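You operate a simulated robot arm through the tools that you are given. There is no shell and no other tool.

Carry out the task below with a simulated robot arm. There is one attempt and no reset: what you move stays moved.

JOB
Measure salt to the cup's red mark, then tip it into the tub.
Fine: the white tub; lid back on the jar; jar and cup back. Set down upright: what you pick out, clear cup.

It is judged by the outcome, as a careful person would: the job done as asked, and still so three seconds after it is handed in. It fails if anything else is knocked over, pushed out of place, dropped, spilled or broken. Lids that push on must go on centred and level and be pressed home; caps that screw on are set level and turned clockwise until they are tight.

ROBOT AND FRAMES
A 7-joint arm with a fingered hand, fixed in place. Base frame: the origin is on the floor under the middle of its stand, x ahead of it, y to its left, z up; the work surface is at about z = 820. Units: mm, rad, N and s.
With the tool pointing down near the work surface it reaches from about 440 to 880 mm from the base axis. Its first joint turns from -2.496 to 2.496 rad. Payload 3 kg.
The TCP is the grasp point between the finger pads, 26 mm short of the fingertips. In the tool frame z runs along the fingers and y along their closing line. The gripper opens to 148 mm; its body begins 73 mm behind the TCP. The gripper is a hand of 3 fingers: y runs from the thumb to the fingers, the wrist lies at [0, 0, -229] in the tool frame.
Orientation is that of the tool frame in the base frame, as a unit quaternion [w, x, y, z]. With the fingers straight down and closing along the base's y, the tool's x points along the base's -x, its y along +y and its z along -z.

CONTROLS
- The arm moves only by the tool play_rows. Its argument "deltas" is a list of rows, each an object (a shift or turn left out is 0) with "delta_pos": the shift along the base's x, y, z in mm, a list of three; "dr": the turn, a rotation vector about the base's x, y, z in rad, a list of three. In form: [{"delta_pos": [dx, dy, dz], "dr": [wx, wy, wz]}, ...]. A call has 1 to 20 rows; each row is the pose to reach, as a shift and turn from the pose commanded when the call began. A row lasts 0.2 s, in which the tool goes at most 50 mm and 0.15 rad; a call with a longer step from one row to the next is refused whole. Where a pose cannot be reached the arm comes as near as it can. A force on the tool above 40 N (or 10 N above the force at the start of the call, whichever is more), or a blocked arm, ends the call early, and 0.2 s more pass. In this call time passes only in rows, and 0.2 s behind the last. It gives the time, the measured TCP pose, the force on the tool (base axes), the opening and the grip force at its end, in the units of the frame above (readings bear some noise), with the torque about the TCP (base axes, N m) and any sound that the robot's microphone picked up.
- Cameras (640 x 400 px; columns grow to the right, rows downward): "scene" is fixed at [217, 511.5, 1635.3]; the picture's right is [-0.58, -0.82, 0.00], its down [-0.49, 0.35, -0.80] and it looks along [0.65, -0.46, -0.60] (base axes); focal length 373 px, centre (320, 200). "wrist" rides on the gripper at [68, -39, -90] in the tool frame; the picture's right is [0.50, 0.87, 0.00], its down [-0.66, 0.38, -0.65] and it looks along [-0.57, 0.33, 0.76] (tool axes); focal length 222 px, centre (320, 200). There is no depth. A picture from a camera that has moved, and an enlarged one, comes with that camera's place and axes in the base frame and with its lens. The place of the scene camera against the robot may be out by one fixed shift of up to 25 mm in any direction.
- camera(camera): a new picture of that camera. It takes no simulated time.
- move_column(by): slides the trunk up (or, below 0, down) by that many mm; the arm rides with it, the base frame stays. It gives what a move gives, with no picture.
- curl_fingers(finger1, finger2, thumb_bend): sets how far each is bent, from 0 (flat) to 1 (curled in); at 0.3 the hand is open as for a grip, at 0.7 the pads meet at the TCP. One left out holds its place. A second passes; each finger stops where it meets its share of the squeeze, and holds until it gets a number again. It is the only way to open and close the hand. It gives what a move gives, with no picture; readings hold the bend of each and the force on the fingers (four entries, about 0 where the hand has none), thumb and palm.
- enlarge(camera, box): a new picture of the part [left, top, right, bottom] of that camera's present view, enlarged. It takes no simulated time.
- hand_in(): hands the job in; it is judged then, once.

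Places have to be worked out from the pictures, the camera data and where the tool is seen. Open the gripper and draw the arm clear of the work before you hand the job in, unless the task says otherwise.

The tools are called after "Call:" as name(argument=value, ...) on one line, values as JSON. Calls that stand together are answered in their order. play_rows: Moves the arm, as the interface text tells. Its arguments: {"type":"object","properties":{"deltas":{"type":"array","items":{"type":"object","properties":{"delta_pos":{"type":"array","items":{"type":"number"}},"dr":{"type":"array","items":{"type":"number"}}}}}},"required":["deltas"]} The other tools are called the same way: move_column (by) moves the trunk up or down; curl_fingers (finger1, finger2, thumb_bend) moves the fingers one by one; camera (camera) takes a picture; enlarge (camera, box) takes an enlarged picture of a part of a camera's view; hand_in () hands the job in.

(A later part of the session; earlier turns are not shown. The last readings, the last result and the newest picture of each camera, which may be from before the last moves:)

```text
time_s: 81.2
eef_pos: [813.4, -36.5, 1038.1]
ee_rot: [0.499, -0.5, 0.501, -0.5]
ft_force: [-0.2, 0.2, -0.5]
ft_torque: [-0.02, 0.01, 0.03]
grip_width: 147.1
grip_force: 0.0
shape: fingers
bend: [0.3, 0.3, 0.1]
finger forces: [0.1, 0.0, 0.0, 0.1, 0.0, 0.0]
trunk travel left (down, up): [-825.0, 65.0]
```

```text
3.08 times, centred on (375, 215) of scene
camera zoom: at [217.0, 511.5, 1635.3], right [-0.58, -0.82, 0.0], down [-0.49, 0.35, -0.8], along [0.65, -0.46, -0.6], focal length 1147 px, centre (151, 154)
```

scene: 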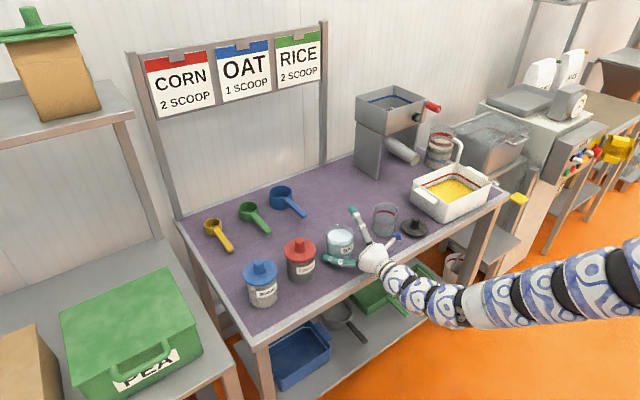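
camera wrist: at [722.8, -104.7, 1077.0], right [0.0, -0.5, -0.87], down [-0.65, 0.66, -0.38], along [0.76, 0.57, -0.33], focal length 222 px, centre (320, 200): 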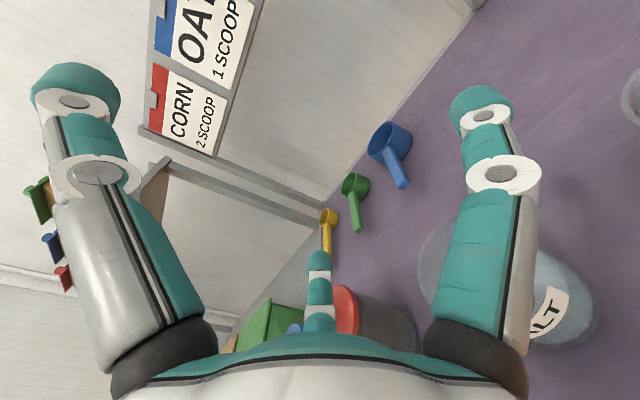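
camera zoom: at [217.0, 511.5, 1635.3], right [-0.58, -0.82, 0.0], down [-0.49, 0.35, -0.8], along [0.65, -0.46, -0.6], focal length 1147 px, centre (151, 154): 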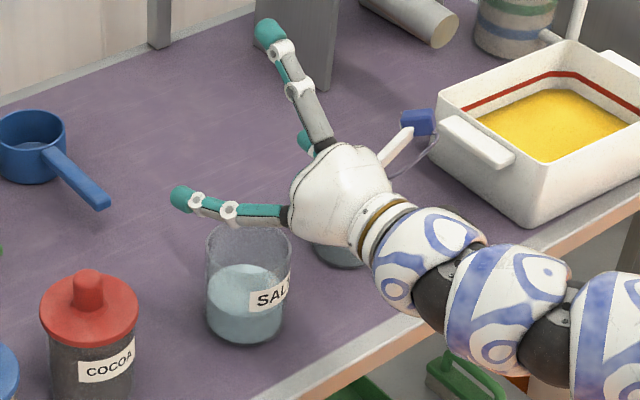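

The jar is freestanding and upright. The lid is too close to the cup for my cup grasp, so I'll refit the lid first. Partly closing the hand and rotating back to fingers-down, at a safe height.

Call:
curl_fingers(finger1=0.5, finger2=0.5, thumb_bend=0.5)

Call:
play_rows(deltas=[{"delta_pos": [-8, -10, 2], "dr": [0.0806, 0.0806, -0.0806]}, {"delta_pos": [-16, -20, 4], "dr": [0.1612, 0.1612, -0.1612]}, {"delta_pos": [-24, -30, 6], "dr": [0.2418, 0.2418, -0.2418]}, {"delta_pos": [-32, -40, 8], "dr": [0.3224, 0.3224, -0.3224]}, {"delta_pos": [-36, -55, 10], "dr": [0.403, 0.403, -0.403]}, {"delta_pos": [-36, -70, 12], "dr": [0.4836, 0.4836, -0.4836]}, {"delta_pos": [-36, -85, 14], "dr": [0.5642, 0.5642, -0.5642]}, {"delta_pos": [-36, -100, 16], "dr": [0.6448, 0.6448, -0.6448]}, {"delta_pos": [-36, -115, 16], "dr": [0.7254, 0.7254, -0.7254]}, {"delta_pos": [-36, -130, 16], "dr": [0.806, 0.806, -0.806]}, {"delta_pos": [-36, -150, 16], "dr": [0.8866, 0.8866, -0.8866]}, {"delta_pos": [-36, -170, 16], "dr": [0.9672, 0.9672, -0.9672]}, {"delta_pos": [-36, -190, 16], "dr": [1.0478, 1.0478, -1.0478]}, {"delta_pos": [-36, -212, 16], "dr": [1.1284, 1.1284, -1.1284]}, {"delta_pos": [-36, -233, 16], "dr": [1.2092, 1.2092, -1.2092]}])

Call:
camera(camera="wrist")

Call:
enlarge(camera="scene", box=[310, 120, 510, 280])

```text
time_s: 82.2
eef_pos: [813.4, -37.2, 1038.0]
ee_rot: [0.5, -0.5, 0.5, -0.5]
ft_force: [-0.1, -0.3, -0.2]
ft_torque: [0.02, -0.01, 0.02]
grip_width: 62.4
grip_force: 0.1
shape: fingers
bend: [0.5, 0.5, 0.5]
finger forces: [0.0, 0.1, 0.0, 0.1, 0.0, 0.0]
trunk travel left (down, up): [-825.0, 65.0]
```

```text
time_s: 85.3
eef_pos: [779.2, -270.5, 1052.9]
ee_rot: [0.0, 0.001, 1.0, 0.001]
ft_force: [0.1, 0.5, 0.4]
ft_torque: [0.05, 0.04, 0.0]
grip_width: 62.2
grip_force: 0.1
shape: fingers
bend: [0.5, 0.5, 0.5]
finger forces: [0.0, 0.0, 0.1, 0.1, 0.1, 0.1]
trunk travel left (down, up): [-825.0, 65.0]
```

```text
taken
camera wrist: at [712.0, -308.9, 1142.7], right [-0.5, 0.87, 0.0], down [0.66, 0.38, 0.65], along [0.57, 0.33, -0.76], focal length 222 px, centre (320, 200)
```

wrist: 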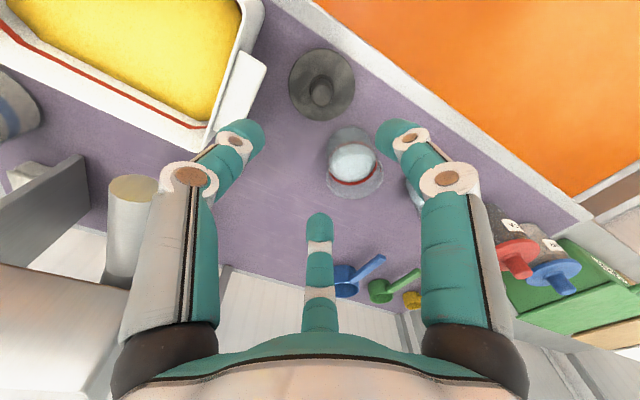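

```text
2.50 times, centred on (410, 200) of scene
camera zoom: at [217.0, 511.5, 1635.3], right [-0.58, -0.82, 0.0], down [-0.49, 0.35, -0.8], along [0.65, -0.46, -0.6], focal length 932 px, centre (95, 200)
```

zoom: 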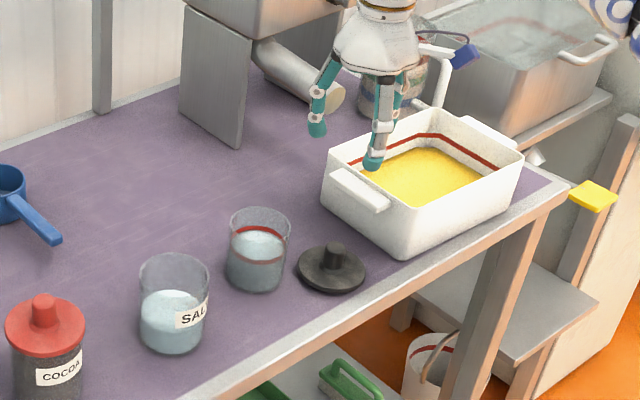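

The hand is above the lid, whose axis is near (775.5, -271). I'll correct by a few millimetres and descend to the same grasp height as before (TCP z about 873.5).

Call:
play_rows(deltas=[{"delta_pos": [-3, -0.5, 0]}, {"delta_pos": [-3, -0.5, -30]}, {"delta_pos": [-3, -0.5, -60]}, {"delta_pos": [-3, -0.5, -90]}, {"delta_pos": [-3, -0.5, -120]}, {"delta_pos": [-3, -0.5, -145]}, {"delta_pos": [-3, -0.5, -162]}, {"delta_pos": [-3, -0.5, -172]}, {"delta_pos": [-3, -0.5, -178]}])

Call:
camera(camera="wrist")

Call:
enlarge(camera="scene", box=[370, 180, 450, 240])

```text
time_s: 87.3
eef_pos: [774.2, -267.5, 875.8]
ee_rot: [0.0, 0.0, 1.0, 0.0]
ft_force: [0.2, 1.8, 1.3]
ft_torque: [-0.11, 0.01, -0.02]
grip_width: 61.4
grip_force: 1.4
shape: fingers
bend: [0.5, 0.5, 0.5]
finger forces: [0.1, 0.0, 0.0, 0.1, 3.0, 0.0]
trunk travel left (down, up): [-825.0, 65.0]
```

```text
taken
camera wrist: at [707.3, -307.6, 966.7], right [-0.5, 0.87, 0.0], down [0.66, 0.38, 0.65], along [0.57, 0.33, -0.76], focal length 222 px, centre (320, 200)
```

wrist: 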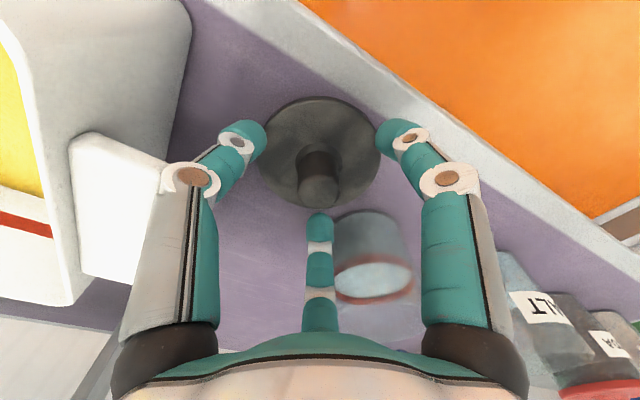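

```text
6.67 times, centred on (410, 210) of scene
camera zoom: at [217.0, 511.5, 1635.3], right [-0.58, -0.82, 0.0], down [-0.49, 0.35, -0.8], along [0.65, -0.46, -0.6], focal length 2485 px, centre (-280, 133)
```

zoom: 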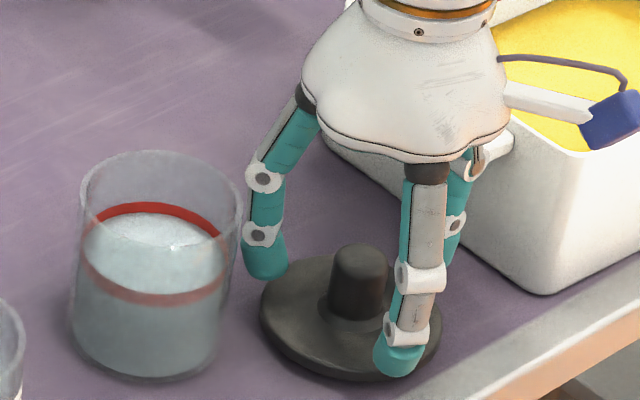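

The thumb knuckle is brushing the tub handle at this wider opening. I'll curl the thumb in straight away, along with the fingers.

Call:
curl_fingers(finger1=0.56, finger2=0.56, thumb_bend=0.58)

Call:
enlarge(camera="wrist", box=[120, 60, 440, 260])

```text
time_s: 88.3
eef_pos: [774.3, -268.7, 876.2]
ee_rot: [0.0, -0.001, 1.0, -0.001]
ft_force: [-0.7, -0.1, 0.6]
ft_torque: [0.05, 0.02, -0.04]
grip_width: 41.4
grip_force: 0.0
shape: fingers
bend: [0.56, 0.56, 0.57]
finger forces: [0.0, 0.1, 0.0, 0.0, 0.1, 0.0]
trunk travel left (down, up): [-825.0, 65.0]
```

```text
2.00 times, centred on (280, 160) of wrist
camera zoom: at [707.2, -308.5, 966.6], right [-0.5, 0.87, 0.0], down [0.66, 0.38, 0.65], along [0.57, 0.33, -0.76], focal length 444 px, centre (400, 280)
```

zoom: 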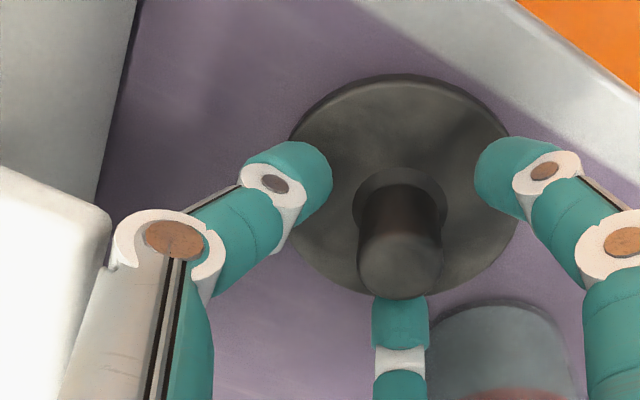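

Clear again, with the knob centred between the fingers. I'll lower 2 mm and grip it.

Call:
play_rows(deltas=[{"delta_pos": [0.5, 0, -2]}])

Call:
curl_fingers(finger1=0.72, finger2=0.72, thumb_bend=0.72)

Call:
enlarge(camera="wrist", box=[120, 60, 440, 260])

Call:
enlarge(camera="scene", box=[370, 180, 450, 240])

```text
time_s: 88.8
eef_pos: [776.8, -270.5, 874.9]
ee_rot: [-0.001, 0.0, 1.0, 0.0]
ft_force: [0.1, -0.1, -0.3]
ft_torque: [0.01, 0.01, -0.02]
grip_width: 41.7
grip_force: 0.2
shape: fingers
bend: [0.56, 0.56, 0.57]
finger forces: [0.1, 0.1, 0.0, 0.0, 0.0, 0.0]
trunk travel left (down, up): [-825.0, 65.0]
```

```text
time_s: 89.8
eef_pos: [775.3, -268.4, 874.3]
ee_rot: [0.001, 0.0, 1.0, 0.0]
ft_force: [0.6, -0.6, -0.4]
ft_torque: [0.01, 0.0, -0.01]
grip_width: 14.9
grip_force: 12.4
shape: fingers
bend: [0.64, 0.63, 0.67]
finger forces: [7.9, 8.3, 0.0, 0.0, 8.6, 0.0]
trunk travel left (down, up): [-825.0, 65.0]
```

```text
2.00 times, centred on (280, 160) of wrist
camera zoom: at [708.5, -308.4, 965.2], right [-0.5, 0.87, 0.0], down [0.66, 0.38, 0.65], along [0.57, 0.33, -0.76], focal length 444 px, centre (400, 280)
```

zoom: 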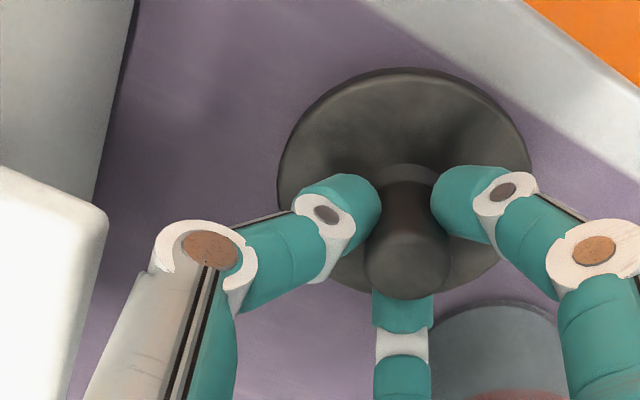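

```text
6.67 times, centred on (410, 210) of scene
camera zoom: at [217.0, 511.5, 1635.3], right [-0.58, -0.82, 0.0], down [-0.49, 0.35, -0.8], along [0.65, -0.46, -0.6], focal length 2485 px, centre (-280, 133)
```

zoom: 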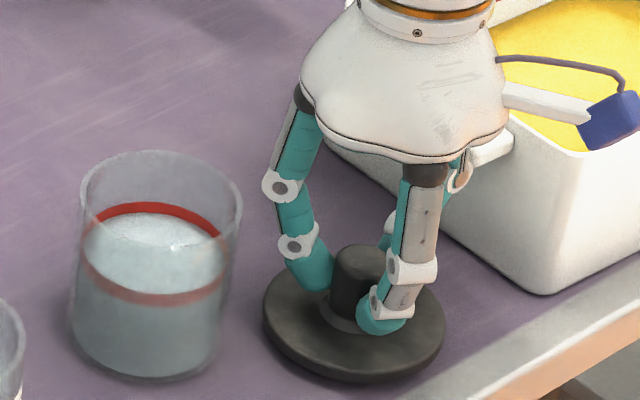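

The grip is identical to the first one. Before moving, I'll take the same zoom of the jar as just after lid removal, to find the jar's exact shift relative to its original place.

Call:
enlarge(camera="scene", box=[300, 140, 410, 270])

Call:
enlarge(camera="scene", box=[330, 215, 370, 265])

Call:
enlarge(camera="wrist", box=[460, 220, 640, 400])

```text
3.08 times, centred on (355, 205) of scene
camera zoom: at [217.0, 511.5, 1635.3], right [-0.58, -0.82, 0.0], down [-0.49, 0.35, -0.8], along [0.65, -0.46, -0.6], focal length 1147 px, centre (212, 185)
```

zoom: 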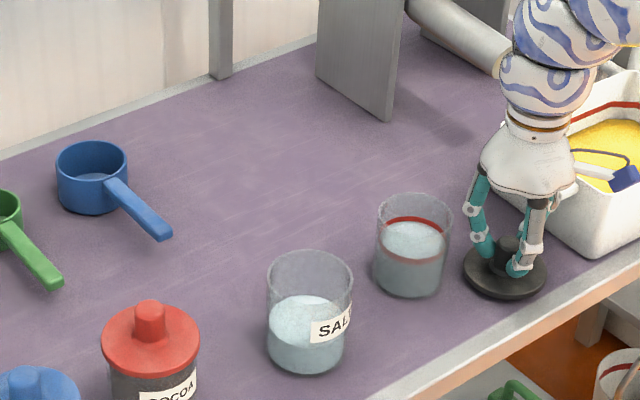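

```text
8.00 times, centred on (350, 240) of scene
camera zoom: at [217.0, 511.5, 1635.3], right [-0.58, -0.82, 0.0], down [-0.49, 0.35, -0.8], along [0.65, -0.46, -0.6], focal length 2982 px, centre (80, -120)
```

zoom: 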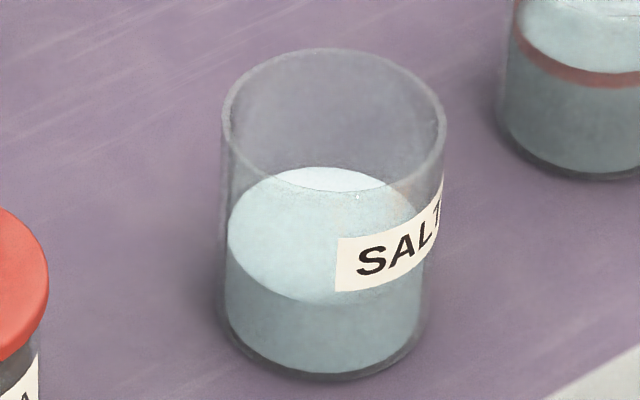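

```text
2.22 times, centred on (550, 310) of wrist
camera zoom: at [708.5, -308.4, 965.2], right [-0.5, 0.87, 0.0], down [0.66, 0.38, 0.65], along [0.57, 0.33, -0.76], focal length 494 px, centre (-191, -44)
```

zoom: 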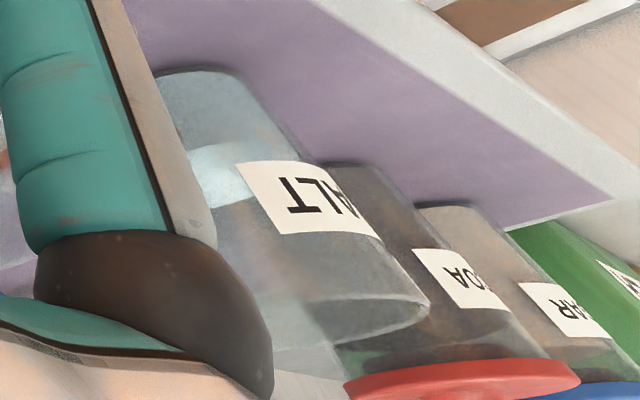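

The jar is about (+1, -4) mm from its original position, so the lid target is about (811.7, -35). I'll lift the lid and carry it back over, high above the cup.

Call:
play_rows(deltas=[{"delta_pos": [0, 1, 15]}, {"delta_pos": [0, 2, 40]}, {"delta_pos": [0, 2, 75]}, {"delta_pos": [0, 2, 110]}, {"delta_pos": [0, 2, 145]}, {"delta_pos": [0, 2, 172]}, {"delta_pos": [2, 20, 176]}, {"delta_pos": [6, 50, 176]}, {"delta_pos": [10, 80, 176]}, {"delta_pos": [15, 110, 176]}, {"delta_pos": [20, 140, 176]}, {"delta_pos": [25, 170, 176]}, {"delta_pos": [30, 200, 176]}, {"delta_pos": [34, 222, 176]}, {"delta_pos": [36, 234, 176]}])

Call:
enlarge(camera="scene", box=[300, 140, 410, 270])

Call:
camera(camera="wrist")

```text
time_s: 93.0
eef_pos: [811.5, -35.4, 1049.1]
ee_rot: [0.0, 0.001, 1.0, 0.001]
ft_force: [1.2, -0.4, -0.8]
ft_torque: [0.01, 0.01, 0.02]
grip_width: 14.7
grip_force: 12.7
shape: fingers
bend: [0.64, 0.63, 0.67]
finger forces: [7.7, 8.4, 0.0, 0.0, 8.4, 0.0]
trunk travel left (down, up): [-825.0, 65.0]
```

```text
3.08 times, centred on (355, 205) of scene
camera zoom: at [217.0, 511.5, 1635.3], right [-0.58, -0.82, 0.0], down [-0.49, 0.35, -0.8], along [0.65, -0.46, -0.6], focal length 1147 px, centre (212, 185)
```

zoom: 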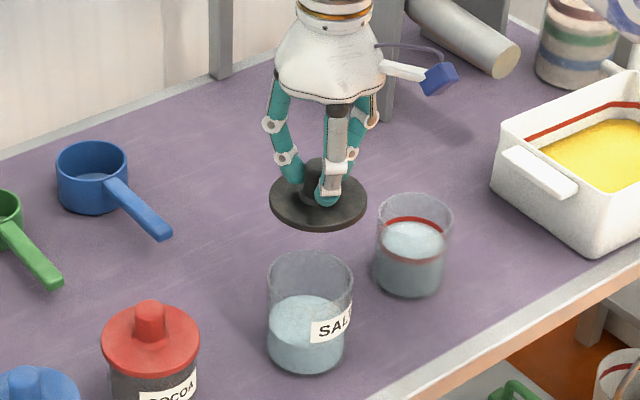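

```text
taken
camera wrist: at [744.5, -74.6, 1140.5], right [-0.5, 0.87, 0.0], down [0.66, 0.38, 0.65], along [0.57, 0.33, -0.76], focal length 222 px, centre (320, 200)
```

wrist: 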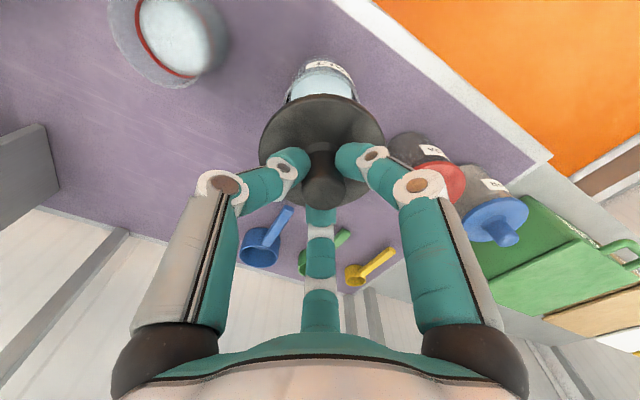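

A precise alignment check is needed, because the scene suggests the lid is about 3 mm off sideways. I'll take larger zooms of the lid and jar rim from both cameras.

Call:
enlarge(camera="scene", box=[330, 185, 380, 255])

Call:
enlarge(camera="wrist", box=[240, 40, 400, 180])

```text
5.71 times, centred on (355, 220) of scene
camera zoom: at [217.0, 511.5, 1635.3], right [-0.58, -0.82, 0.0], down [-0.49, 0.35, -0.8], along [0.65, -0.46, -0.6], focal length 2130 px, centre (120, 86)
```

zoom: 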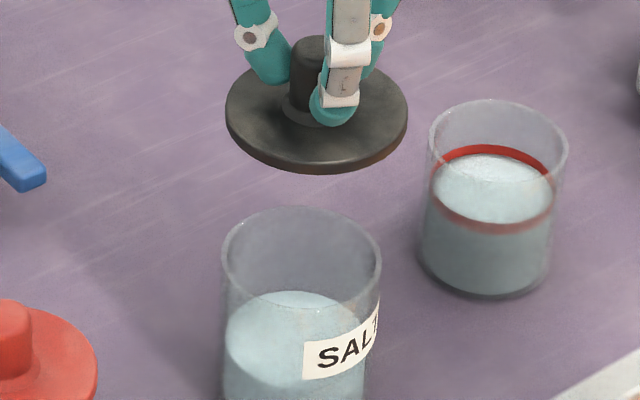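

```text
2.86 times, centred on (320, 110) of wrist
camera zoom: at [744.5, -74.6, 1140.5], right [-0.5, 0.87, 0.0], down [0.66, 0.38, 0.65], along [0.57, 0.33, -0.76], focal length 635 px, centre (320, 457)
```

zoom: 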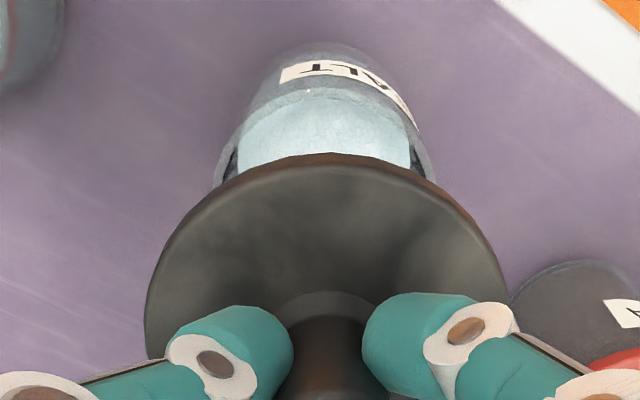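

The lid needs to move about +2.4 mm in x and +2 mm in y. I'll apply that, descend to about 14 mm above seating, and re-check.

Call:
play_rows(deltas=[{"delta_pos": [2.4, 2, -15]}, {"delta_pos": [2.4, 2, -35]}, {"delta_pos": [2.4, 2, -55]}, {"delta_pos": [2.4, 2, -68]}])

Call:
enlarge(camera="scene", box=[330, 205, 380, 265])

Call:
enlarge(camera="wrist", box=[240, 60, 400, 200])

```text
time_s: 94.0
eef_pos: [814.7, -32.4, 983.5]
ee_rot: [0.0, 0.0, 1.0, 0.001]
ft_force: [0.4, 0.8, -0.1]
ft_torque: [0.01, -0.05, 0.0]
grip_width: 14.5
grip_force: 12.1
shape: fingers
bend: [0.64, 0.63, 0.67]
finger forces: [7.6, 8.3, 0.1, 0.0, 8.3, 0.0]
trunk travel left (down, up): [-825.0, 65.0]
```

```text
6.67 times, centred on (355, 235) of scene
camera zoom: at [217.0, 511.5, 1635.3], right [-0.58, -0.82, 0.0], down [-0.49, 0.35, -0.8], along [0.65, -0.46, -0.6], focal length 2485 px, centre (87, -33)
```

zoom: 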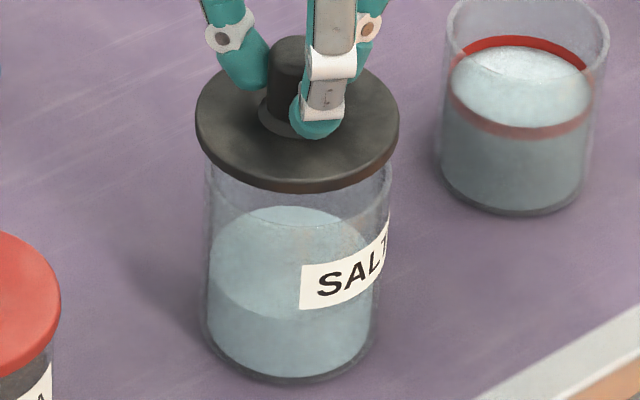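

```text
2.86 times, centred on (320, 130) of wrist
camera zoom: at [748.4, -72.6, 1073.8], right [-0.5, 0.87, 0.0], down [0.66, 0.38, 0.65], along [0.57, 0.33, -0.76], focal length 635 px, centre (320, 400)
```

zoom: 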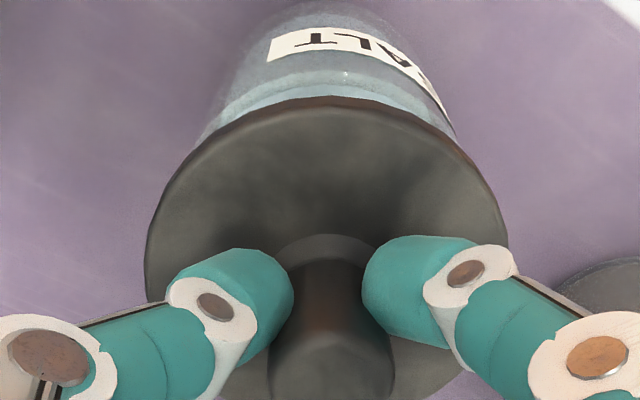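

The residual offset looks like 1 to 2 mm. I'll zoom in tightly to measure it properly.

Call:
enlarge(camera="scene", box=[342, 212, 370, 240])

Call:
enlarge(camera="wrist", box=[270, 60, 380, 130])

```text
14.29 times, centred on (356, 226) of scene
camera zoom: at [217.0, 511.5, 1635.3], right [-0.58, -0.82, 0.0], down [-0.49, 0.35, -0.8], along [0.65, -0.46, -0.6], focal length 5326 px, centre (-194, -171)
```

zoom: 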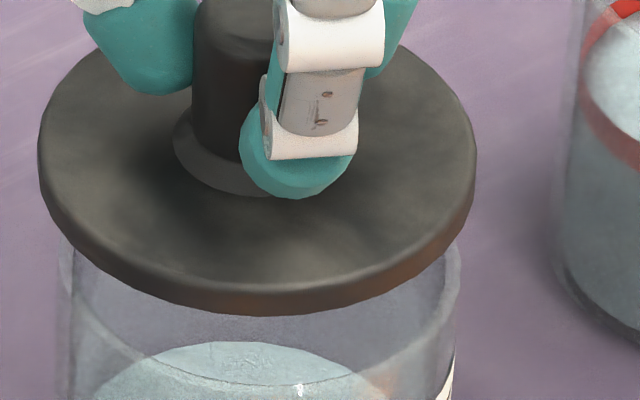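

```text
5.71 times, centred on (325, 95) of wrist
camera zoom: at [748.4, -72.6, 1073.8], right [-0.5, 0.87, 0.0], down [0.66, 0.38, 0.65], along [0.57, 0.33, -0.76], focal length 1269 px, centre (291, 800)
```

zoom: 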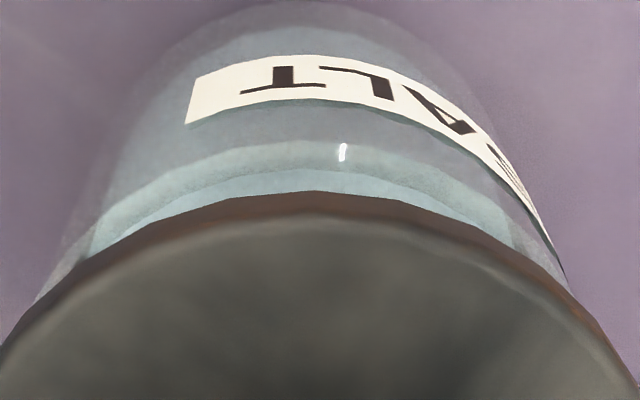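

The lid is about 1.7 mm too far in +x and 0.7 mm in +y. I'll correct that and lower until it just touches.

Call:
play_rows(deltas=[{"delta_pos": [-1.7, -0.7, 0]}, {"delta_pos": [-1.7, -0.7, -6]}, {"delta_pos": [-1.7, -0.7, -11]}, {"delta_pos": [-1.7, -0.7, -14]}])

Call:
enlarge(camera="scene", box=[342, 215, 370, 243])

```text
time_s: 95.0
eef_pos: [812.3, -32.9, 968.1]
ee_rot: [0.0, 0.0, 1.0, 0.0]
ft_force: [-0.3, -0.4, -0.1]
ft_torque: [0.01, 0.0, 0.0]
grip_width: 14.5
grip_force: 11.7
shape: fingers
bend: [0.64, 0.63, 0.67]
finger forces: [7.5, 8.4, 0.0, 0.1, 8.3, 0.1]
trunk travel left (down, up): [-825.0, 65.0]
```

```text
14.29 times, centred on (356, 229) of scene
camera zoom: at [217.0, 511.5, 1635.3], right [-0.58, -0.82, 0.0], down [-0.49, 0.35, -0.8], along [0.65, -0.46, -0.6], focal length 5326 px, centre (-194, -214)
```

zoom: 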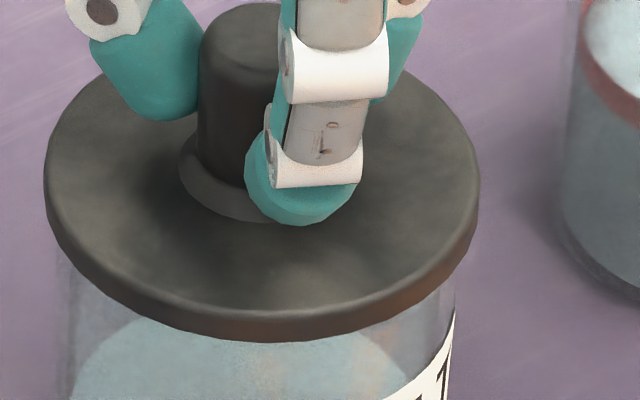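

The alignment is now within about half a millimetre. I'll press down in small steps and listen for the snap.

Call:
play_rows(deltas=[{"delta_pos": [0, 0, -2]}, {"delta_pos": [0, 0, -4]}])

Call:
enlarge(camera="scene", box=[342, 215, 370, 243])

```text
time_s: 95.5
eef_pos: [813.6, -34.5, 962.9]
ee_rot: [0.0, -0.001, 1.0, 0.0]
ft_force: [0.1, 0.3, -0.2]
ft_torque: [-0.01, 0.03, 0.0]
grip_width: 14.3
grip_force: 12.3
shape: fingers
bend: [0.64, 0.63, 0.67]
finger forces: [7.7, 8.4, 0.1, 0.0, 8.4, 0.1]
trunk travel left (down, up): [-825.0, 65.0]
```

```text
14.29 times, centred on (356, 229) of scene
camera zoom: at [217.0, 511.5, 1635.3], right [-0.58, -0.82, 0.0], down [-0.49, 0.35, -0.8], along [0.65, -0.46, -0.6], focal length 5326 px, centre (-194, -214)
```

zoom: 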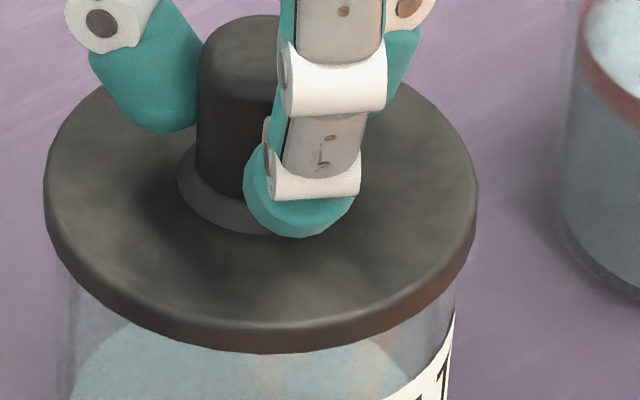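

No contact yet at z 963, so I'll continue down.

Call:
play_rows(deltas=[{"delta_pos": [0, 0, -1.5]}, {"delta_pos": [0, 0, -3]}])

```text
time_s: 96.2
eef_pos: [813.9, -32.7, 960.7]
ee_rot: [0.001, -0.001, 1.0, -0.001]
ft_force: [0.6, 0.6, 0.3]
ft_torque: [0.06, -0.02, -0.01]
grip_width: 14.3
grip_force: 13.0
shape: fingers
bend: [0.64, 0.63, 0.67]
finger forces: [7.8, 8.8, 0.0, 0.0, 8.6, 0.0]
trunk travel left (down, up): [-825.0, 65.0]
```

Call:
play_rows(deltas=[{"delta_pos": [0, 0, -1.5]}, {"delta_pos": [0, 0, -3]}])

Call:
enlarge(camera="scene", box=[335, 205, 375, 265])

```text
time_s: 96.8
eef_pos: [813.4, -34.1, 959.2]
ee_rot: [0.002, 0.001, 1.0, 0.0]
ft_force: [1.7, -1.6, 13.1]
ft_torque: [-0.02, -0.07, 0.02]
grip_width: 13.9
grip_force: 15.4
shape: fingers
bend: [0.64, 0.63, 0.67]
finger forces: [8.7, 10.2, 0.0, 0.1, 11.3, 0.0]
trunk travel left (down, up): [-825.0, 65.0]
heard: snap
```

```text
6.67 times, centred on (355, 235) of scene
camera zoom: at [217.0, 511.5, 1635.3], right [-0.58, -0.82, 0.0], down [-0.49, 0.35, -0.8], along [0.65, -0.46, -0.6], focal length 2485 px, centre (87, -33)
```

zoom: 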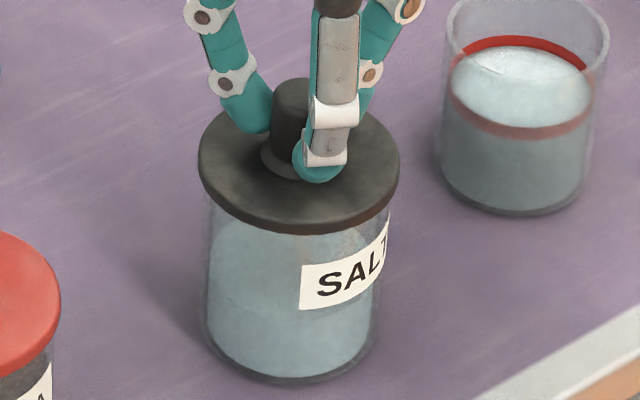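

A "snap" with 13 N: the lid has seated. I'll press a bit more to make sure it is fully home, then relieve.

Call:
play_rows(deltas=[{"delta_pos": [0, 0, -1.5]}, {"delta_pos": [0, 0, -2.5]}])

Call:
play_rows(deltas=[{"delta_pos": [0, 0, 2]}, {"delta_pos": [0, 0, 4]}])

```text
time_s: 97.3
eef_pos: [812.0, -35.0, 958.4]
ee_rot: [0.002, 0.0, 1.0, 0.001]
ft_force: [5.3, -3.0, 26.6]
ft_torque: [0.03, -0.2, 0.01]
grip_width: 13.3
grip_force: 17.5
shape: fingers
bend: [0.63, 0.62, 0.68]
finger forces: [9.7, 12.6, 0.0, 0.0, 12.7, 0.0]
trunk travel left (down, up): [-825.0, 65.0]
```

```text
time_s: 98.0
eef_pos: [810.7, -34.7, 959.3]
ee_rot: [-0.001, 0.0, 1.0, 0.0]
ft_force: [4.1, -2.0, 10.8]
ft_torque: [-0.02, -0.18, 0.02]
grip_width: 13.6
grip_force: 14.5
shape: fingers
bend: [0.63, 0.62, 0.68]
finger forces: [7.9, 10.6, 0.0, 0.0, 10.9, 0.1]
trunk travel left (down, up): [-825.0, 65.0]
```

Pressed with 27 N and it holds firm. I'll release the knob now while still slightly pressing, so nothing pulls on the lid.

Call:
curl_fingers(finger1=0.54, finger2=0.54, thumb_bend=0.54)

Call:
enlarge(camera="scene", box=[335, 205, 375, 265])

Call:
enlarge(camera="wrist", box=[220, 60, 420, 230])

```text
time_s: 99.0
eef_pos: [813.3, -33.5, 961.0]
ee_rot: [0.0, 0.0, 1.0, 0.0]
ft_force: [-0.6, -1.0, 0.6]
ft_torque: [0.02, -0.03, -0.02]
grip_width: 48.7
grip_force: 0.1
shape: fingers
bend: [0.54, 0.54, 0.54]
finger forces: [0.1, 0.0, 0.0, 0.1, 0.1, 0.0]
trunk travel left (down, up): [-825.0, 65.0]
```

```text
6.67 times, centred on (355, 235) of scene
camera zoom: at [217.0, 511.5, 1635.3], right [-0.58, -0.82, 0.0], down [-0.49, 0.35, -0.8], along [0.65, -0.46, -0.6], focal length 2485 px, centre (87, -33)
```

zoom: 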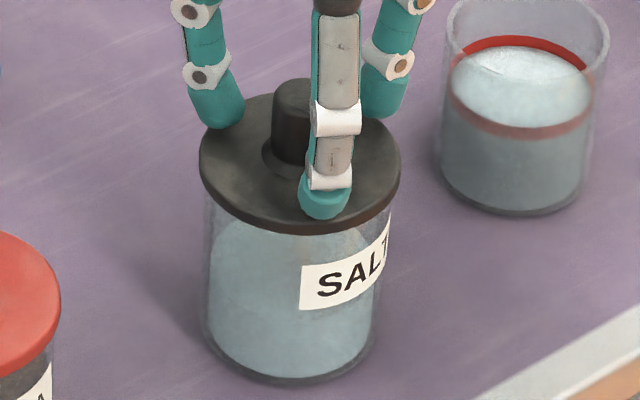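

```text
2.35 times, centred on (320, 145) of wrist
camera zoom: at [745.8, -73.3, 1050.4], right [-0.5, 0.87, 0.0], down [0.66, 0.38, 0.65], along [0.57, 0.33, -0.76], focal length 523 px, centre (320, 329)
```

zoom: 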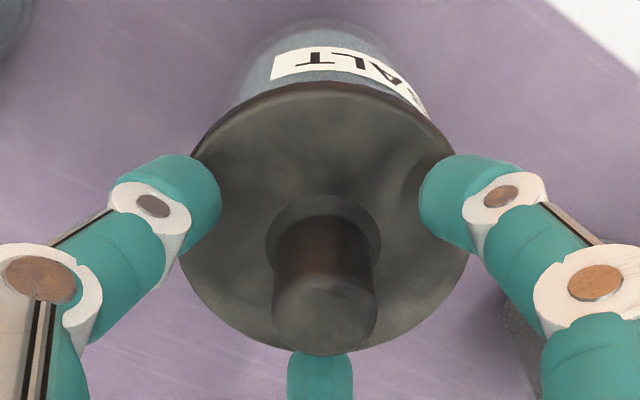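

The lid is seated, centred and level. Now the cup: I'll raise the hand, and rotate it to the horizontal orientation while moving above and in front of the cup.

Call:
play_rows(deltas=[{"delta_pos": [0, 0, 20]}, {"delta_pos": [0, 0, 50]}, {"delta_pos": [0, 0, 80]}, {"delta_pos": [-10, -15, 100]}])

Call:
play_rows(deltas=[{"delta_pos": [-6, -8, 0], "dr": [-0.0806, -0.0806, 0.0806]}, {"delta_pos": [-12, -16, 0], "dr": [-0.1612, -0.1612, 0.1612]}, {"delta_pos": [-18, -24, 0], "dr": [-0.2418, -0.2418, 0.2418]}, {"delta_pos": [-24, -32, 0], "dr": [-0.3224, -0.3224, 0.3224]}, {"delta_pos": [-30, -40, 0], "dr": [-0.403, -0.403, 0.403]}, {"delta_pos": [-36, -48, 0], "dr": [-0.4836, -0.4836, 0.4836]}, {"delta_pos": [-42, -56, 0], "dr": [-0.5642, -0.5642, 0.5642]}, {"delta_pos": [-46, -64, 0], "dr": [-0.6448, -0.6448, 0.6448]}, {"delta_pos": [-50, -72, 0], "dr": [-0.7254, -0.7254, 0.7254]}, {"delta_pos": [-52, -82, 0], "dr": [-0.806, -0.806, 0.806]}, {"delta_pos": [-53, -92, 0], "dr": [-0.8866, -0.8866, 0.8866]}, {"delta_pos": [-53, -104, 0], "dr": [-0.9672, -0.9672, 0.9672]}, {"delta_pos": [-53, -116, 0], "dr": [-1.0478, -1.0478, 1.0478]}, {"delta_pos": [-53, -128, 0], "dr": [-1.1284, -1.1284, 1.1284]}, {"delta_pos": [-53, -140, 0], "dr": [-1.2092, -1.2092, 1.2092]}])

Call:
curl_fingers(finger1=0.3, finger2=0.3, thumb_bend=0.1)

Call:
camera(camera="wrist")

Call:
enlarge(camera="scene", box=[300, 130, 500, 270])

```text
time_s: 100.0
eef_pos: [801.5, -50.9, 1060.5]
ee_rot: [0.001, 0.001, 1.0, 0.0]
ft_force: [0.2, 0.6, 0.0]
ft_torque: [0.0, -0.01, -0.03]
grip_width: 48.8
grip_force: 0.1
shape: fingers
bend: [0.54, 0.54, 0.54]
finger forces: [0.0, 0.0, 0.1, 0.0, 0.1, 0.0]
trunk travel left (down, up): [-825.0, 65.0]
```

```text
time_s: 103.2
eef_pos: [749.6, -190.3, 1059.0]
ee_rot: [-0.5, 0.501, -0.5, 0.5]
ft_force: [-0.1, 0.5, -0.5]
ft_torque: [0.0, 0.03, -0.01]
grip_width: 48.7
grip_force: 0.0
shape: fingers
bend: [0.54, 0.54, 0.54]
finger forces: [0.0, 0.0, 0.0, 0.0, 0.1, 0.0]
trunk travel left (down, up): [-825.0, 65.0]
```

```text
time_s: 104.2
eef_pos: [748.8, -189.0, 1058.7]
ee_rot: [0.5, -0.5, 0.5, -0.5]
ft_force: [0.0, 1.0, 0.0]
ft_torque: [0.04, -0.01, 0.03]
grip_width: 146.8
grip_force: 0.0
shape: fingers
bend: [0.3, 0.3, 0.1]
finger forces: [0.0, 0.0, 0.1, 0.0, 0.0, 0.1]
trunk travel left (down, up): [-825.0, 65.0]
```

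```text
taken
camera wrist: at [659.5, -257.2, 1098.6], right [0.0, -0.5, -0.87], down [-0.65, 0.66, -0.38], along [0.76, 0.57, -0.33], focal length 222 px, centre (320, 200)
```

wrist: 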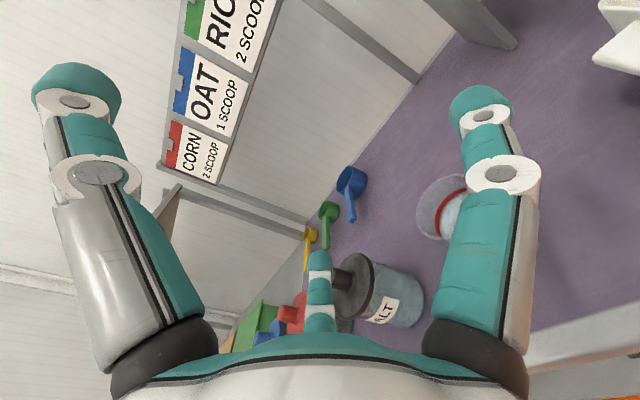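

```text
2.86 times, centred on (400, 200) of scene
camera zoom: at [217.0, 511.5, 1635.3], right [-0.58, -0.82, 0.0], down [-0.49, 0.35, -0.8], along [0.65, -0.46, -0.6], focal length 1065 px, centre (91, 200)
```

zoom: 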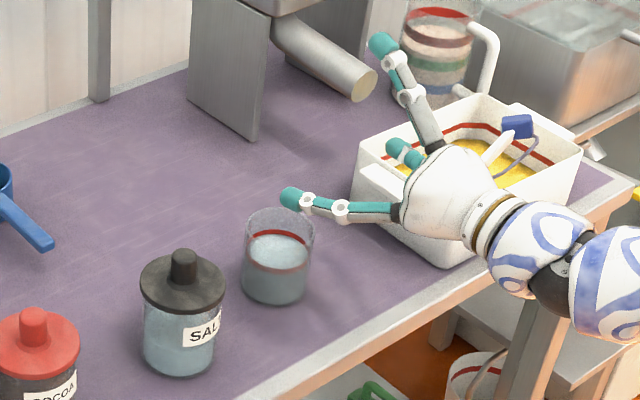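

The lid is back on the jar. The cup is at about (829, -189), with its rim near z 908. I'll move above it, then descend straight down with the fingers straddling it.

Call:
play_rows(deltas=[{"delta_pos": [12, 0, 0]}, {"delta_pos": [26, 0, 0]}, {"delta_pos": [40, 0, 0]}, {"delta_pos": [54, 0, 0]}, {"delta_pos": [68, 0, 0]}, {"delta_pos": [79, 0, 0]}, {"delta_pos": [79, 0, 0]}])

Call:
play_rows(deltas=[{"delta_pos": [0, 0, -12]}, {"delta_pos": [0, 0, -26]}, {"delta_pos": [0, 0, -40]}, {"delta_pos": [0, 0, -54]}, {"delta_pos": [0, 0, -68]}, {"delta_pos": [0, 0, -82]}, {"delta_pos": [0, 0, -92]}])

Call:
camera(camera="wrist")

Call:
enlarge(camera="scene", box=[340, 150, 480, 260])

```text
time_s: 105.8
eef_pos: [827.4, -188.4, 1058.4]
ee_rot: [0.501, -0.5, 0.5, -0.499]
ft_force: [0.7, 0.4, -0.5]
ft_torque: [-0.01, 0.0, 0.01]
grip_width: 146.8
grip_force: 0.1
shape: fingers
bend: [0.3, 0.3, 0.1]
finger forces: [0.0, 0.0, 0.0, 0.0, 0.1, 0.0]
trunk travel left (down, up): [-825.0, 65.0]
```

```text
time_s: 107.3
eef_pos: [827.8, -190.2, 967.5]
ee_rot: [0.5, -0.5, 0.5, -0.5]
ft_force: [-0.8, 0.1, 0.3]
ft_torque: [0.0, -0.02, 0.0]
grip_width: 146.7
grip_force: 0.0
shape: fingers
bend: [0.3, 0.3, 0.1]
finger forces: [0.0, 0.1, 0.0, 0.1, 0.0, 0.0]
trunk travel left (down, up): [-825.0, 65.0]
```

```text
taken
camera wrist: at [738.8, -257.1, 1007.2], right [0.0, -0.5, -0.87], down [-0.65, 0.66, -0.38], along [0.76, 0.57, -0.33], focal length 222 px, centre (320, 200)
```

wrist: 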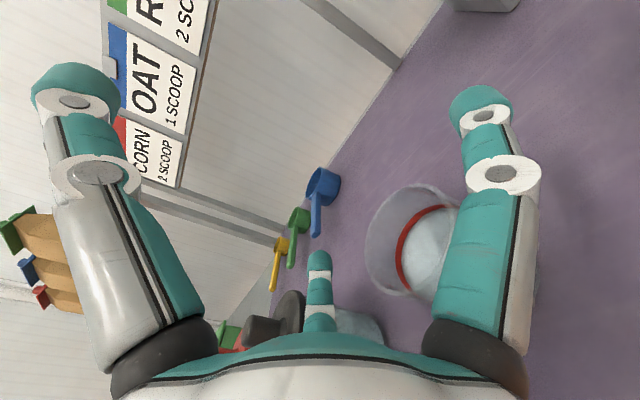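

```text
3.64 times, centred on (410, 205) of scene
camera zoom: at [217.0, 511.5, 1635.3], right [-0.58, -0.82, 0.0], down [-0.49, 0.35, -0.8], along [0.65, -0.46, -0.6], focal length 1356 px, centre (-7, 182)
```

zoom: 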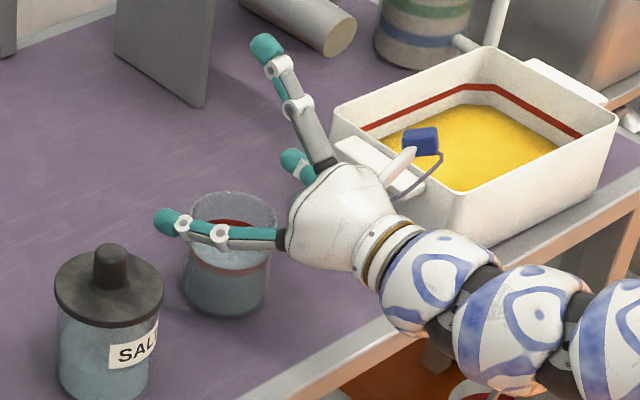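

Good, the cup's rim is visible between the fingers. I'll enlarge to verify the hand is centred on it before going lower.

Call:
enlarge(camera="wrist", box=[340, 160, 500, 320])

```text
2.50 times, centred on (420, 240) of wrist
camera zoom: at [738.8, -257.1, 1007.2], right [0.0, -0.5, -0.87], down [-0.65, 0.66, -0.38], along [0.76, 0.57, -0.33], focal length 555 px, centre (70, 100)
```

zoom: 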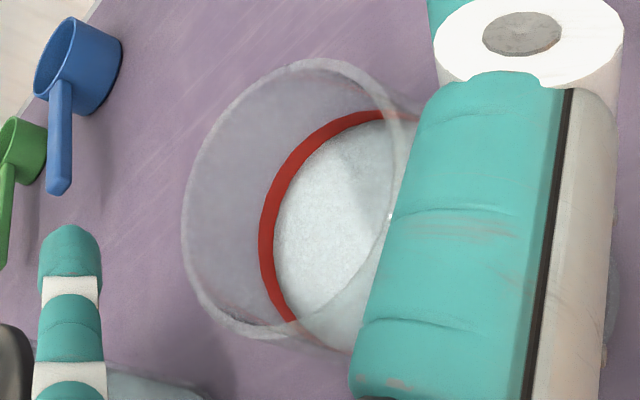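

Accounting for perspective, the cup's axis is at about (832, -187). I'll shift +4 in x and +2.5 in y, then descend to grasp height in steady small steps.

Call:
play_rows(deltas=[{"delta_pos": [2, 1.2, 0]}, {"delta_pos": [4, 2.5, -3]}, {"delta_pos": [4, 2.5, -12]}, {"delta_pos": [4, 2.5, -22]}, {"delta_pos": [4, 2.5, -32]}, {"delta_pos": [4, 2.5, -42]}, {"delta_pos": [4, 2.5, -52]}, {"delta_pos": [4, 2.5, -62]}, {"delta_pos": [4, 2.5, -72]}, {"delta_pos": [4, 2.5, -80]}])

Call:
camera(camera="wrist")

Call:
enlarge(camera="scene", box=[360, 170, 460, 250])

```text
time_s: 109.5
eef_pos: [832.3, -186.8, 886.9]
ee_rot: [-0.499, 0.5, -0.501, 0.501]
ft_force: [-0.7, -0.1, 0.3]
ft_torque: [0.0, 0.02, 0.01]
grip_width: 146.9
grip_force: 0.0
shape: fingers
bend: [0.3, 0.3, 0.1]
finger forces: [0.1, 0.0, 0.1, 0.1, 0.0, 0.1]
trunk travel left (down, up): [-825.0, 65.0]
```

```text
taken
camera wrist: at [742.9, -253.8, 926.6], right [0.0, -0.5, -0.87], down [-0.65, 0.66, -0.38], along [0.76, 0.57, -0.33], focal length 222 px, centre (320, 200)
```

wrist: 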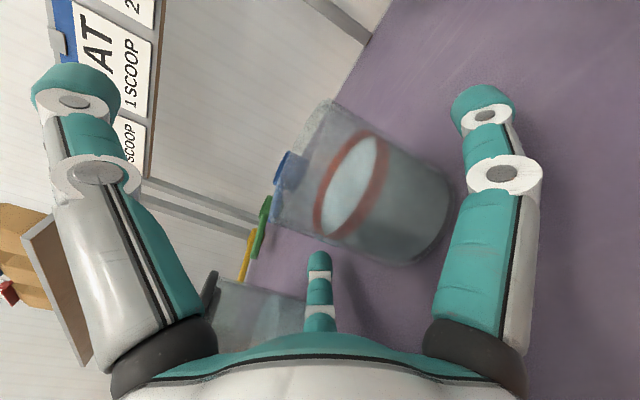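

```text
5.00 times, centred on (410, 210) of scene
camera zoom: at [217.0, 511.5, 1635.3], right [-0.58, -0.82, 0.0], down [-0.49, 0.35, -0.8], along [0.65, -0.46, -0.6], focal length 1864 px, centre (-130, 150)
```

zoom: 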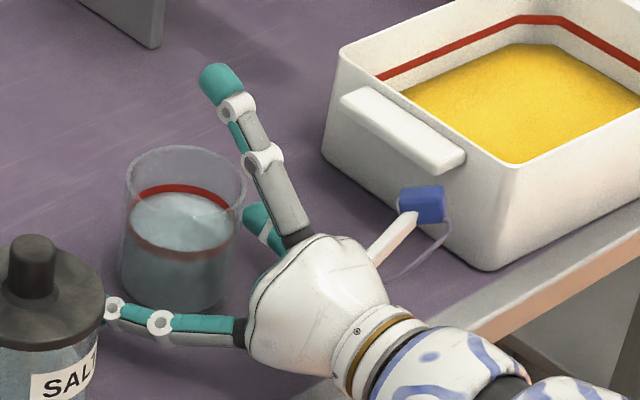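

The cup is between the fingers with no contact. I'll enlarge to check centring fore-aft and the salt level against the ring.

Call:
enlarge(camera="wrist", box=[250, 80, 480, 280])

Call:
enlarge(camera="scene", box=[375, 190, 425, 240])

```text
2.00 times, centred on (365, 180) of wrist
camera zoom: at [742.9, -253.8, 926.6], right [0.0, -0.5, -0.87], down [-0.65, 0.66, -0.38], along [0.76, 0.57, -0.33], focal length 444 px, centre (230, 240)
```

zoom: 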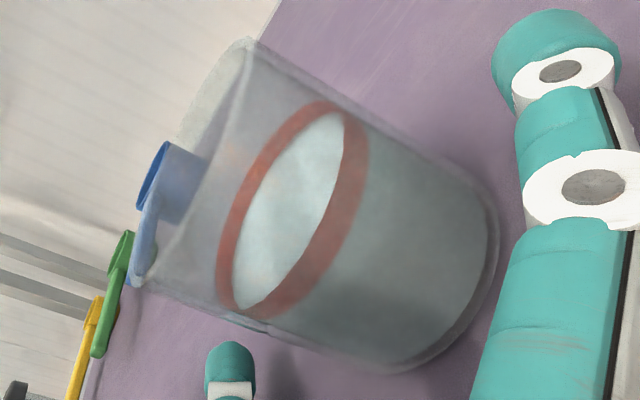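

```text
8.00 times, centred on (400, 215) of scene
camera zoom: at [217.0, 511.5, 1635.3], right [-0.58, -0.82, 0.0], down [-0.49, 0.35, -0.8], along [0.65, -0.46, -0.6], focal length 2982 px, centre (-320, 80)
```

zoom: 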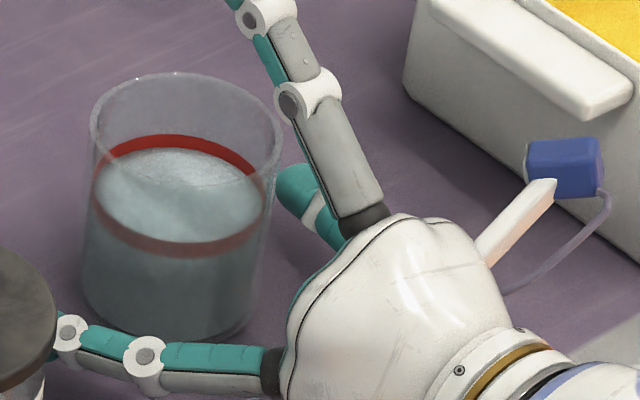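

The salt level matches the ring, but the cup itself has been nudged about 20 mm forward during this last descent. It is upright with nothing spilled. It's now near (850, -193), so I'll shift the hand there very slowly before gripping.

Call:
play_rows(deltas=[{"delta_pos": [0, -2, 0]}, {"delta_pos": [0, -4, 0]}, {"delta_pos": [0, -6, 0]}, {"delta_pos": [3, -6, 0]}, {"delta_pos": [6, -6, 0]}, {"delta_pos": [9, -6, 0]}, {"delta_pos": [9, -6, 0]}])

Call:
enlarge(camera="wrist", box=[250, 80, 480, 280])

Call:
enlarge(camera="scene", box=[375, 190, 425, 240])

```text
time_s: 111.2
eef_pos: [840.9, -192.2, 889.2]
ee_rot: [0.5, -0.5, 0.501, -0.5]
ft_force: [-1.0, 0.3, -0.1]
ft_torque: [-0.01, 0.04, 0.0]
grip_width: 147.2
grip_force: 0.0
shape: fingers
bend: [0.3, 0.3, 0.1]
finger forces: [0.1, 0.0, 0.0, 0.0, 0.0, 0.0]
trunk travel left (down, up): [-825.0, 65.0]
```

```text
2.00 times, centred on (365, 180) of wrist
camera zoom: at [751.6, -260.4, 927.4], right [0.0, -0.5, -0.87], down [-0.65, 0.66, -0.38], along [0.76, 0.57, -0.33], focal length 444 px, centre (230, 240)
```

zoom: 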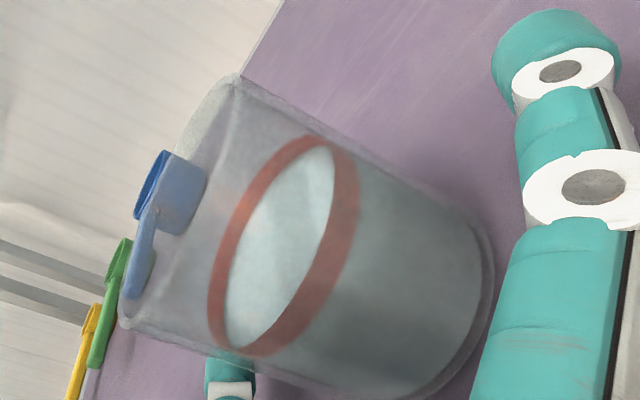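

```text
8.00 times, centred on (400, 215) of scene
camera zoom: at [217.0, 511.5, 1635.3], right [-0.58, -0.82, 0.0], down [-0.49, 0.35, -0.8], along [0.65, -0.46, -0.6], focal length 2982 px, centre (-320, 80)
```

zoom: 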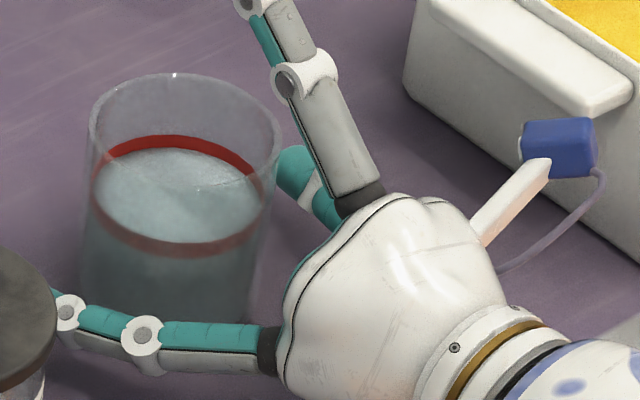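

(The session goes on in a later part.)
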